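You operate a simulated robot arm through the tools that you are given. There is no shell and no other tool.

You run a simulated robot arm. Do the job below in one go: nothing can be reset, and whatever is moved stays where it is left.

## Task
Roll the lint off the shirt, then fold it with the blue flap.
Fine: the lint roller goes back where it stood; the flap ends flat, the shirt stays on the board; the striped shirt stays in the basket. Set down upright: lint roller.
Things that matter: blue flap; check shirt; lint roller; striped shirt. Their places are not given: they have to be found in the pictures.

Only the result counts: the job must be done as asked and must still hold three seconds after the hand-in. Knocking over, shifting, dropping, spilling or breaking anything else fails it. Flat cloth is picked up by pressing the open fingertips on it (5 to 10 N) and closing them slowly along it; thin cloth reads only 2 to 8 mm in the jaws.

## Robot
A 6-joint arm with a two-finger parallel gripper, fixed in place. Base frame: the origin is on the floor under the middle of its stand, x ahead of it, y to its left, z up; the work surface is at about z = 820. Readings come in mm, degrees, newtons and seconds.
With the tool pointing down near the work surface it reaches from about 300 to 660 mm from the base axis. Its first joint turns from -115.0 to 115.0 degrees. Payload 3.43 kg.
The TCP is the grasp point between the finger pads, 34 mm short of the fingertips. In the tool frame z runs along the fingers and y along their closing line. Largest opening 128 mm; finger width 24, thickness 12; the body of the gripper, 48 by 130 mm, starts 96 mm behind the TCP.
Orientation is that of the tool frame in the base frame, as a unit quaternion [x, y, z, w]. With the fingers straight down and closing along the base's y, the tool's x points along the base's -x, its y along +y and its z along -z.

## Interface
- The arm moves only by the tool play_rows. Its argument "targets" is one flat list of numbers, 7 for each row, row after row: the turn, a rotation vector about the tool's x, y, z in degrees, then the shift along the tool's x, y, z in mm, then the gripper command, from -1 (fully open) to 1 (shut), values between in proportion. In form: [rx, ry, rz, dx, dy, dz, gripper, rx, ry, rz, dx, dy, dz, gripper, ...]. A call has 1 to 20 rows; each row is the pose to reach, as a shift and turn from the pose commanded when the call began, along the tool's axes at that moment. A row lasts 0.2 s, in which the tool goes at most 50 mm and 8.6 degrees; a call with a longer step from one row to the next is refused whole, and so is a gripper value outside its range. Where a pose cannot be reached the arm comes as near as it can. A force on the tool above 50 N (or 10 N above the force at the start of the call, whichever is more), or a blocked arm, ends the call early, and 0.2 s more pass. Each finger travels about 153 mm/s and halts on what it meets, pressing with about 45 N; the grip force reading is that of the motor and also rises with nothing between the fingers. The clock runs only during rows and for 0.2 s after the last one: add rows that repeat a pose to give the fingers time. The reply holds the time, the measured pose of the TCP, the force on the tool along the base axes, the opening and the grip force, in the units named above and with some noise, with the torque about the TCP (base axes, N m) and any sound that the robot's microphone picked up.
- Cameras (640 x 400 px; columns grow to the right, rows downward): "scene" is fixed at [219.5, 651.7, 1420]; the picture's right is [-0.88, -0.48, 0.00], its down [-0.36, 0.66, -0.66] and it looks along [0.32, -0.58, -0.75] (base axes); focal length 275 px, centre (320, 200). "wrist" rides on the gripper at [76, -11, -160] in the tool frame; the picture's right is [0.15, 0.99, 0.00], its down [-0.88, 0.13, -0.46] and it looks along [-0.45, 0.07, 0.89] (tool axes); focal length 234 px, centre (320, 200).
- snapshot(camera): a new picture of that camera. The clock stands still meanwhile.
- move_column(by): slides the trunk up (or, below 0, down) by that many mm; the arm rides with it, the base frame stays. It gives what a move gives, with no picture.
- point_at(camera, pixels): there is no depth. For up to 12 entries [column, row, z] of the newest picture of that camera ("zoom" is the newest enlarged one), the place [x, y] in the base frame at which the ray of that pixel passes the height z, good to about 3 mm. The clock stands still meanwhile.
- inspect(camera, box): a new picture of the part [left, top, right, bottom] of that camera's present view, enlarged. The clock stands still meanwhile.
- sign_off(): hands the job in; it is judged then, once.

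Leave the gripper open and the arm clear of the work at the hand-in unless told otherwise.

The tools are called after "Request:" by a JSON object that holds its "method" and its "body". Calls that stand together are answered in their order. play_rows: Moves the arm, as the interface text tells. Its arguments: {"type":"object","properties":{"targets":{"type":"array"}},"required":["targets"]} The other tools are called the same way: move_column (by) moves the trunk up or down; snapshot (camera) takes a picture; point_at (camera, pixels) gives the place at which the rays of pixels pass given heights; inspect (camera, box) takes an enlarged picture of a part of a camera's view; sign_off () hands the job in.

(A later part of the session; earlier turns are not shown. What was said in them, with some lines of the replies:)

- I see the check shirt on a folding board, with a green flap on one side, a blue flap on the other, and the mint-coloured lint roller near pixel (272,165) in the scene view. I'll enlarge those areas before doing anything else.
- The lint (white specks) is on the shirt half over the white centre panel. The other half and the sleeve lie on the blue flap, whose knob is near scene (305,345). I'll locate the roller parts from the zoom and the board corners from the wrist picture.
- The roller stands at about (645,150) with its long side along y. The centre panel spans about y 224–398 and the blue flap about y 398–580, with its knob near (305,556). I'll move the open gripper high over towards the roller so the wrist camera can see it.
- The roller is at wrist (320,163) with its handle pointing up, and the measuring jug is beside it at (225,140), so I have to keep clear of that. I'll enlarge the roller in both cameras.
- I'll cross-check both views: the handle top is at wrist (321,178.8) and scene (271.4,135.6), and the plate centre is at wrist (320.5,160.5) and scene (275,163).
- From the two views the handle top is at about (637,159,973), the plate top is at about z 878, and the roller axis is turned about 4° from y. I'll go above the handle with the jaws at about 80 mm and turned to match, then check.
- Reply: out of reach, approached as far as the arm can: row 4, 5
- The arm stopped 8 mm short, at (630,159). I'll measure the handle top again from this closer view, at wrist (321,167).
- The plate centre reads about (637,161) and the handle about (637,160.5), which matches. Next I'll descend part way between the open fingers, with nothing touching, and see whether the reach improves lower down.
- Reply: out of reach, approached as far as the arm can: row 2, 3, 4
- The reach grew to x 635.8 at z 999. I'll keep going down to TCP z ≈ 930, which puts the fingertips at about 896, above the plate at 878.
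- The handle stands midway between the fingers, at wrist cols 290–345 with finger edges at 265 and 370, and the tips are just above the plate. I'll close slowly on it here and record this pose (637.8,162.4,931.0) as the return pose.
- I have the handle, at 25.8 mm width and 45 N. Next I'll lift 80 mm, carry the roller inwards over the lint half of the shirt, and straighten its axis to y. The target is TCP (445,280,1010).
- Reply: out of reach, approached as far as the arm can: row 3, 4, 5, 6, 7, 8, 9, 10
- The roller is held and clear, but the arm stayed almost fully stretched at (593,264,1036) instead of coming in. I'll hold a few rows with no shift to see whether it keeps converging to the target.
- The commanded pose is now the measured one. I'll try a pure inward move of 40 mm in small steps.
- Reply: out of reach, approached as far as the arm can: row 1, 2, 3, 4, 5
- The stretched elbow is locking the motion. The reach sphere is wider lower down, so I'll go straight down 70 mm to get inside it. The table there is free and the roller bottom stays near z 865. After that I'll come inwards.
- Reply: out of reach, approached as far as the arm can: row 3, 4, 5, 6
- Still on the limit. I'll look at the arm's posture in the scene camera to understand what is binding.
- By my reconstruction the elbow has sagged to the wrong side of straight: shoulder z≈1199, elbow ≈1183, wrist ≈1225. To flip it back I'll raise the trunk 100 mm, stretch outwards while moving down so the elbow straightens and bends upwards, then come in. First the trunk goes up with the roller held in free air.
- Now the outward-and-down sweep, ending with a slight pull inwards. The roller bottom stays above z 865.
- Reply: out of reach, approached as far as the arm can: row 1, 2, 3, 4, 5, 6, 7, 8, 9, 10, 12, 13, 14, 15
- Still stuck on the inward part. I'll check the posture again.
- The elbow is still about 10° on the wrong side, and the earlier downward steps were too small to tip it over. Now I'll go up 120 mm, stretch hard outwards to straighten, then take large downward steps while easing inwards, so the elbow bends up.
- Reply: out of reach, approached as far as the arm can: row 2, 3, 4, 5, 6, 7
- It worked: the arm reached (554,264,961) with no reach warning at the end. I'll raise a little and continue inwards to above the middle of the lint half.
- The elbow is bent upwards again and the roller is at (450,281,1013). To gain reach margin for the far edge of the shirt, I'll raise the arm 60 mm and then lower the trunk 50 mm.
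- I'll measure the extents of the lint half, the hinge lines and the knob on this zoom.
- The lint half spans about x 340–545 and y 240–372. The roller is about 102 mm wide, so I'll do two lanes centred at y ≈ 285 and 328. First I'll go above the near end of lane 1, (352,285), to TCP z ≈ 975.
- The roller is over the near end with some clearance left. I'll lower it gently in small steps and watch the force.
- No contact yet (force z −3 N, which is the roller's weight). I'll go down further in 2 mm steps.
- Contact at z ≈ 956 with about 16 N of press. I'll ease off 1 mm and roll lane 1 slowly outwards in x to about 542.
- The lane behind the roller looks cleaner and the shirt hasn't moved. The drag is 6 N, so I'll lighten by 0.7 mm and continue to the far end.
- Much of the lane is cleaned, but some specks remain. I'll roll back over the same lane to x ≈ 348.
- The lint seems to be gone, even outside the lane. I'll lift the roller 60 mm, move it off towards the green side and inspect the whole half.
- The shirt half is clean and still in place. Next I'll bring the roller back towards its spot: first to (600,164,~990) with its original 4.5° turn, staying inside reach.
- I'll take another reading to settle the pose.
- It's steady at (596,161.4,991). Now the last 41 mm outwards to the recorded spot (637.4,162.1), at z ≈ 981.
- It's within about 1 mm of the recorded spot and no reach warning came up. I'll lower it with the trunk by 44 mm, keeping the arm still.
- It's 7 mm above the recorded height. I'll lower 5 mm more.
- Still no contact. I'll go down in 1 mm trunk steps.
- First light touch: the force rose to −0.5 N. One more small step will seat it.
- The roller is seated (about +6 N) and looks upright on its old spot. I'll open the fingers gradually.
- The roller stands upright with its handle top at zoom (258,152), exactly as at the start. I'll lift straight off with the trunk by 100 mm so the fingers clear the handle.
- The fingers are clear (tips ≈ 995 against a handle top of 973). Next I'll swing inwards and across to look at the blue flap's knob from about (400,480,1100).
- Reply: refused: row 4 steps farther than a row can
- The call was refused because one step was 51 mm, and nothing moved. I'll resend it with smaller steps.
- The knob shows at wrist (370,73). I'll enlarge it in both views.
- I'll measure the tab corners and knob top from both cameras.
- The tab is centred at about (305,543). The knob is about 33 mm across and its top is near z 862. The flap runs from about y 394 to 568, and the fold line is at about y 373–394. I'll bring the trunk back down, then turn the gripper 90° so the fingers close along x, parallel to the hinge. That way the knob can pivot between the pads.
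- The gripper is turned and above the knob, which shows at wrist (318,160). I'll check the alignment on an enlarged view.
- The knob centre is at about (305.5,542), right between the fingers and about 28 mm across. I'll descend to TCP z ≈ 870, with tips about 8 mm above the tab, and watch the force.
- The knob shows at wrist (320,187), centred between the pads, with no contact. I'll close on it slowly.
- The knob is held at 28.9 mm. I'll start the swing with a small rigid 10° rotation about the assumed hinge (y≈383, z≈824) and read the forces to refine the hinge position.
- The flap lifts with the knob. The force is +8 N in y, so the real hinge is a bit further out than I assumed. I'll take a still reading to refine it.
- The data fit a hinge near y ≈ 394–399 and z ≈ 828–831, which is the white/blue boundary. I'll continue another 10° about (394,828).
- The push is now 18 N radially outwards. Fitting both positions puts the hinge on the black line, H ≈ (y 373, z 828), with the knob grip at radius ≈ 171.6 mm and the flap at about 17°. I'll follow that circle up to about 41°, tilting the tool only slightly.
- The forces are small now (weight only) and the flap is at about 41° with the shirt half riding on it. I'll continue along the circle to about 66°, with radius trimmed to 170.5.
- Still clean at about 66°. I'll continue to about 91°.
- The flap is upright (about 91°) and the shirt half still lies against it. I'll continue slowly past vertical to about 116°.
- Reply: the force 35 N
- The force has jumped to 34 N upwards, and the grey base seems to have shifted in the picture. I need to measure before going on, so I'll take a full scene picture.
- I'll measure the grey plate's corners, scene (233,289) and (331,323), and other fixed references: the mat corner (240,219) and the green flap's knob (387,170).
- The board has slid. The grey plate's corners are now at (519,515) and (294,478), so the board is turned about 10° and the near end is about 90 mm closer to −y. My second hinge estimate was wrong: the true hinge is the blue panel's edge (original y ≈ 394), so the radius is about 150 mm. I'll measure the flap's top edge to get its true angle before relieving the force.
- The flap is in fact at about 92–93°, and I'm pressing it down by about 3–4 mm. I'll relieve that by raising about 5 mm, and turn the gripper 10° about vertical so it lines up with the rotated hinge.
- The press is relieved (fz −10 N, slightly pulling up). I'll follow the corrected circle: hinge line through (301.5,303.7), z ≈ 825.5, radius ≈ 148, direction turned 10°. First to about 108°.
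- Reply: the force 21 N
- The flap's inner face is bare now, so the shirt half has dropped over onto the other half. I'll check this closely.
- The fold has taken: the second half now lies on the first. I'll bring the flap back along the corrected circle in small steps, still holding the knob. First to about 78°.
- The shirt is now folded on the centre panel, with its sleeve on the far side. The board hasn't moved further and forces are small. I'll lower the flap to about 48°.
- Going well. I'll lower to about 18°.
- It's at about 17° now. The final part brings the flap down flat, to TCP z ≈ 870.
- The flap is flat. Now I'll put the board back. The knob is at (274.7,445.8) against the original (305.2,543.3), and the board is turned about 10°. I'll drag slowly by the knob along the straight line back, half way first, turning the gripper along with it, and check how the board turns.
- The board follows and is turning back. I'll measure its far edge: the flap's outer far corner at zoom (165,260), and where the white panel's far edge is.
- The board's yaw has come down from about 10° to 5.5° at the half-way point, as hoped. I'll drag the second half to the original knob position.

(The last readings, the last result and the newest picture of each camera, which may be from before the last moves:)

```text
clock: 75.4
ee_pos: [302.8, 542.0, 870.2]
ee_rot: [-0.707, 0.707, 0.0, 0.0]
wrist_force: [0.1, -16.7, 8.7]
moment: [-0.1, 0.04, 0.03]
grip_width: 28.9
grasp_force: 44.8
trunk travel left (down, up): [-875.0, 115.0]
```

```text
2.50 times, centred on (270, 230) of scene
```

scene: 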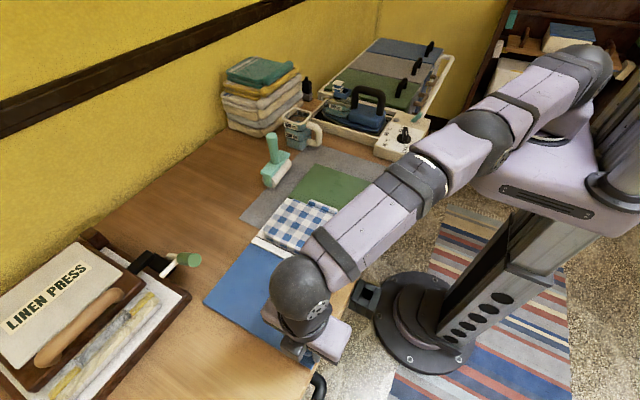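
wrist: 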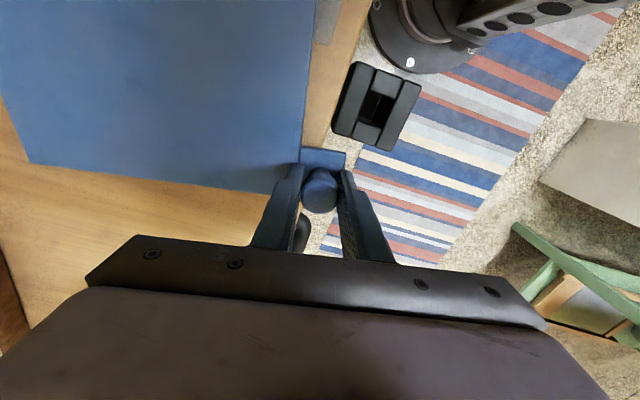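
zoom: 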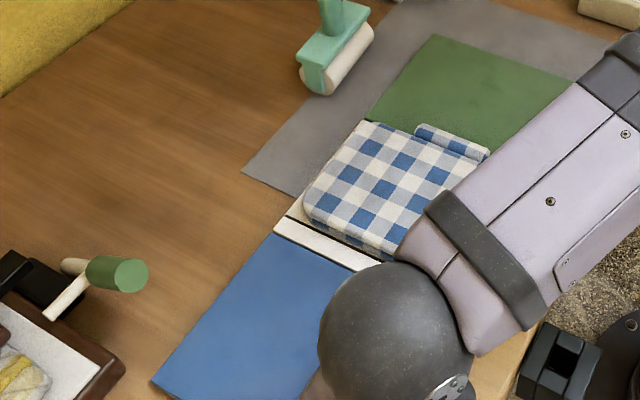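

Nearly back: the knob is at (302.8,542). I'll measure the far edge again along its length.

Request:
{"method": "point_at", "body": {"camera": "zoom", "pixels": [[152, 382, 826], [273, 233, 826], [275, 224, 826], [287, 215, 826], [364, 120, 826], [433, 36, 826]]}}

Request:
{"method": "point_at", "body": {"camera": "scene", "pixels": [[203, 302.5, 826], [252, 241, 826], [288, 198, 826], [315, 165, 826], [269, 187, 820], [240, 219, 822]]}}

```text
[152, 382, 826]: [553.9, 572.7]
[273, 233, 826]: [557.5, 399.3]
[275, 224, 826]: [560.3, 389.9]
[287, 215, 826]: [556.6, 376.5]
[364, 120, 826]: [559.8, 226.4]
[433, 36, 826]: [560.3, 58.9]
```

```text
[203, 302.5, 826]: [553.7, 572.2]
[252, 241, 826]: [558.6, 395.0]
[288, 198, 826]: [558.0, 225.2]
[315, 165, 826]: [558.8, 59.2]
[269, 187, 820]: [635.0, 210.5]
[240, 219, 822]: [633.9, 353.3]
```

The far edge now reads (553.8,572.5), (557.5,399) and (559,226). Originally it read about (554,569), (557,396) and (556,226), so the board is back within measurement error and its yaw is about 0.5°. I'll ease the pull slightly, then open the fingers.

Request:
{"method": "play_rows", "body": {"targets": [0, 0, 0, 1.3, 0, -0.5, 1, 0, 0, 0, 1.3, 0, -0.5, 1, 0, 0, 0, 1.3, 0, -0.5, 0.5, 0, 0, 0, 1.3, 0, -0.5, 0.35, 0, 0, 0, 1.3, 0, -0.5, 0.2, 0, 0, 0, 1.3, 0, -0.5, 0, 0, 0, 0, 1.3, 0, -0.5, 0]}}

Request:
{"method": "snapshot", "body": {"camera": "wrist"}}

```text
clock: 77.0
ee_pos: [304.2, 544.4, 869.0]
ee_rot: [-0.707, 0.707, 0.0, -0.001]
wrist_force: [0.0, 0.5, 0.2]
moment: [0.04, 0.0, -0.01]
grip_width: 64.1
grasp_force: 0.1
trunk travel left (down, up): [-875.0, 115.0]
```

```text
taken
```

wrist: 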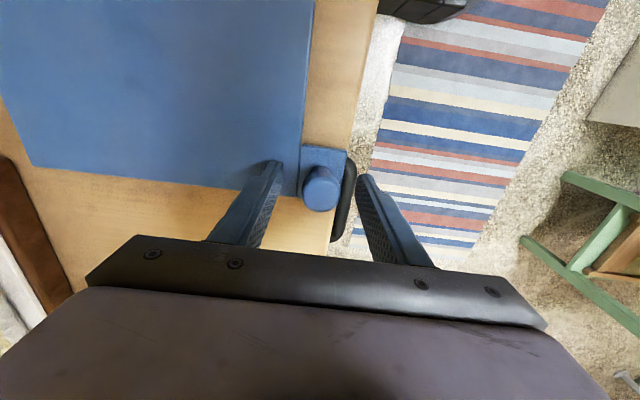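

The fingers are free of the knob, the flap lies flat and the forces are zero. I'll raise straight up.

Request:
{"method": "play_rows", "body": {"targets": [0, 0, 0, 0, 0, -15, 0, 0, 0, 0, 0, 0, -40, 0, 0, 0, 0, 0, 0, -70, 0, 0, 0, 0, 0, 0, -100, 0, 0, 0, 0, 0, 0, -130, 0, 0, 0, 0, 0, 0, -130, 0]}}

```text
clock: 78.4
ee_pos: [303.5, 543.1, 999.6]
ee_rot: [-0.707, 0.707, 0.0, -0.001]
wrist_force: [0.6, -0.9, 0.1]
moment: [0.04, 0.0, -0.02]
grip_width: 63.8
grasp_force: 0.1
trunk travel left (down, up): [-875.0, 115.0]
```

I'll return to a high parked pose near the start, turning the gripper back, so both cameras can see the result.

Request:
{"method": "play_rows", "body": {"targets": [0, 0, 7.5, 10, -4, -30, -0.5, 0, 0, 15, 25, -8, -55, -0.5, 0, 0, 22.5, 45, -16, -80, -0.5, 0, 0, 30, 68, -25, -100, -0.5, 0, 0, 37.5, 92, -34, -120, -0.5, 0, 0, 45, 117, -43, -135, -0.5, 0, 0, 52.5, 142, -52, -145, -1, 0, 0, 60, 167, -61, -152, -1, 0, 0, 67.5, 190, -70, -157, -1, 0, 0, 75, 210, -78, -157.2, -1, 0, 0, 82.5, 228, -85, -157.2, -1, 0, 0, 90, 242.1, -91.2, -157.2, -1, 0, 0, 90, 242.1, -91.2, -157.2, -1]}}

Request:
{"method": "snapshot", "body": {"camera": "scene"}}

Request:
{"method": "snapshot", "body": {"camera": "wrist"}}

Request:
{"method": "inspect", "body": {"camera": "scene", "box": [200, 120, 420, 370]}}

```text
clock: 81.2
ee_pos: [396.3, 301.4, 1157.4]
ee_rot: [0.001, 1.0, -0.001, -0.001]
wrist_force: [0.0, 0.8, 0.6]
moment: [0.01, -0.01, 0.01]
grip_width: 128.0
grasp_force: 0.1
trunk travel left (down, up): [-875.0, 115.0]
```

```text
taken
```

scene: 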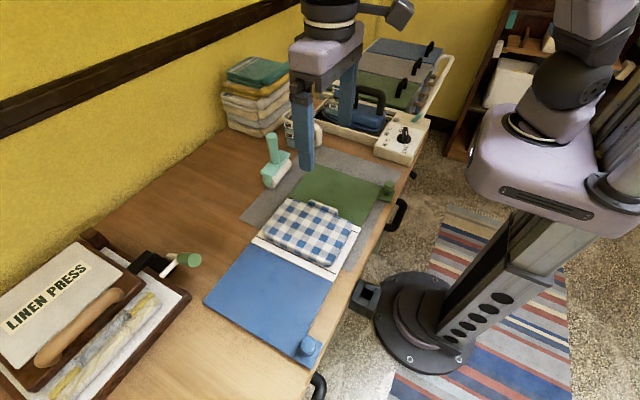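

```text
taken
```

wrist: 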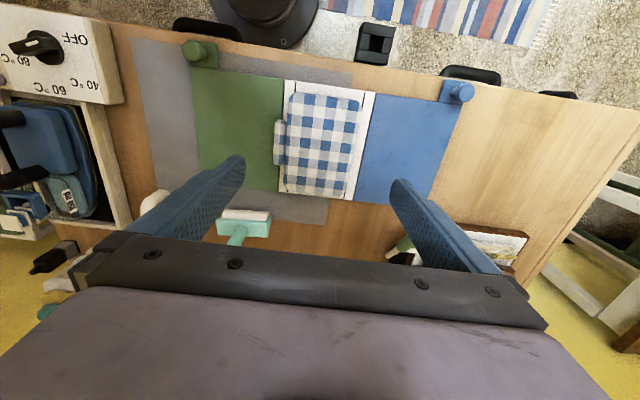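

```text
1.60 times, centred on (310, 245) of scene
```

zoom: 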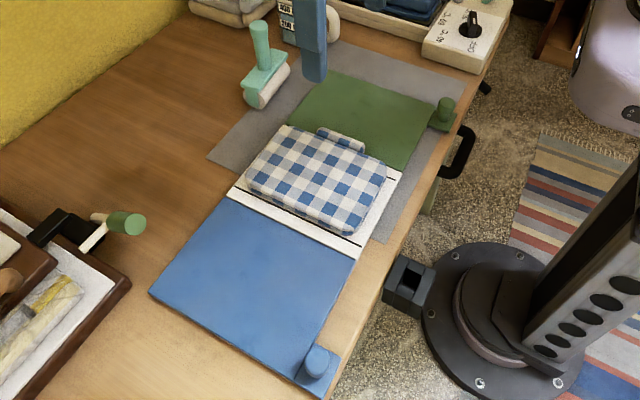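

The scene matches the start: roller upright in its place, flap flat with its knob, and the shirt folded on the centre panel. I'll do one last close comparison with the starting views before handing in.

Request:
{"method": "inspect", "body": {"camera": "wrist", "box": [130, 30, 500, 260]}}

Request:
{"method": "inspect", "body": {"camera": "scene", "box": [230, 120, 330, 200]}}

Request:
{"method": "inspect", "body": {"camera": "scene", "box": [250, 180, 370, 280]}}

Request:
{"method": "point_at", "body": {"camera": "wrist", "pixels": [[284, 80, 826], [375, 95, 826], [279, 190, 826], [351, 200, 826], [195, 66, 826], [459, 91, 850], [431, 207, 826]]}}

```text
1.73 times, centred on (315, 145) of wrist
```

zoom: 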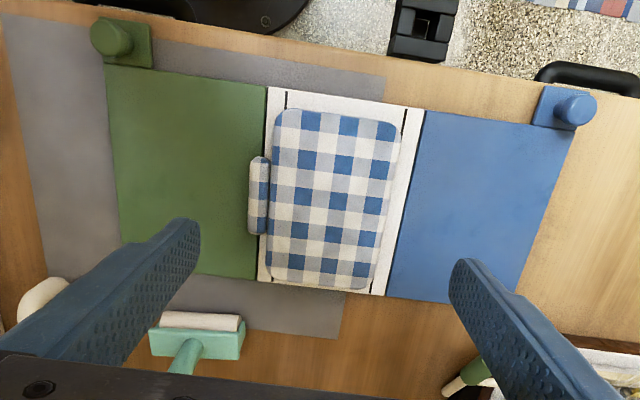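

```text
5.00 times, centred on (280, 160) of scene
```

zoom: 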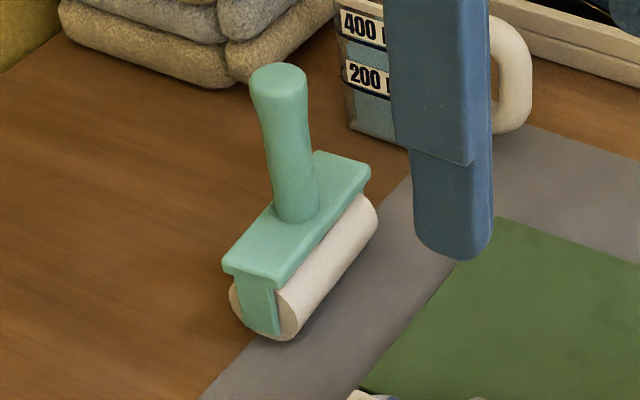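

```text
4.00 times, centred on (310, 230) of scene
```

zoom: 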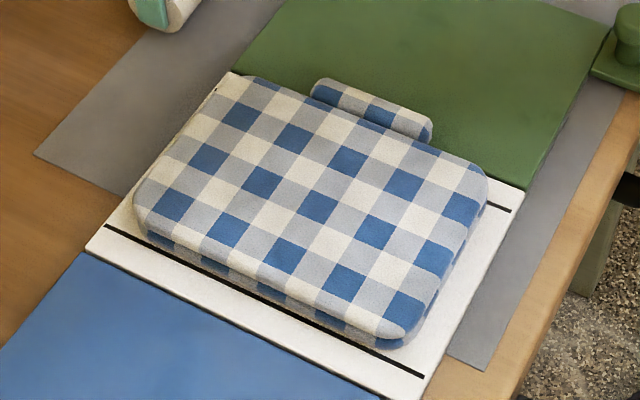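

```text
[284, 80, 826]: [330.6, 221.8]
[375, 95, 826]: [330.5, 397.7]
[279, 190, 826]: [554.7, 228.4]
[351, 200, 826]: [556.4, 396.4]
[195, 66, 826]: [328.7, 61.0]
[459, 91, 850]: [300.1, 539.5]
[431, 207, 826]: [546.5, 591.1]
```

Everything checks out:
- The roller stands upright at exactly its original pixels (handle top (278,75), plate (295,215)).
- The board, flap and knob are back on their starting coordinates.
- The flap lies flat.
- The shirt is lint-free and folded on the board.
- The gripper is open and parked high.

I'm handing in the job.

Request:
{"method": "sign_off", "body": {}}

```text
The job is handed in.
```

I rolled the lint off the shirt and folded it with the blue flap, and the job is handed in. One thing went wrong on the way: I dragged the folding board out of place and had to move it back.

- **Lint:** no specks were left on the shirt half in the close-up after rolling.
- **Roller:** it stands upright on its original spot, matching the starting picture.
- **Fold:** the second half of the shirt lies on the first, on the centre panel. The sleeve overhangs slightly onto the green flap.
- **Flap:** it is back down flat, and I have let go of the knob.
- **Board:** I first misjudged where the hinge was, so lifting the flap slid the board. It turned about 10°, and the end nearest the robot moved about 90 mm. I dragged it back by the knob, and it now measures within about 3 mm of where it started, which is as fine as the cameras read.
- **Striped shirt and basket:** I could not identify them in the pictures. The arm touched only the roller, the check shirt and the folding board.

The gripper is open and the arm is parked high, clear of the work.
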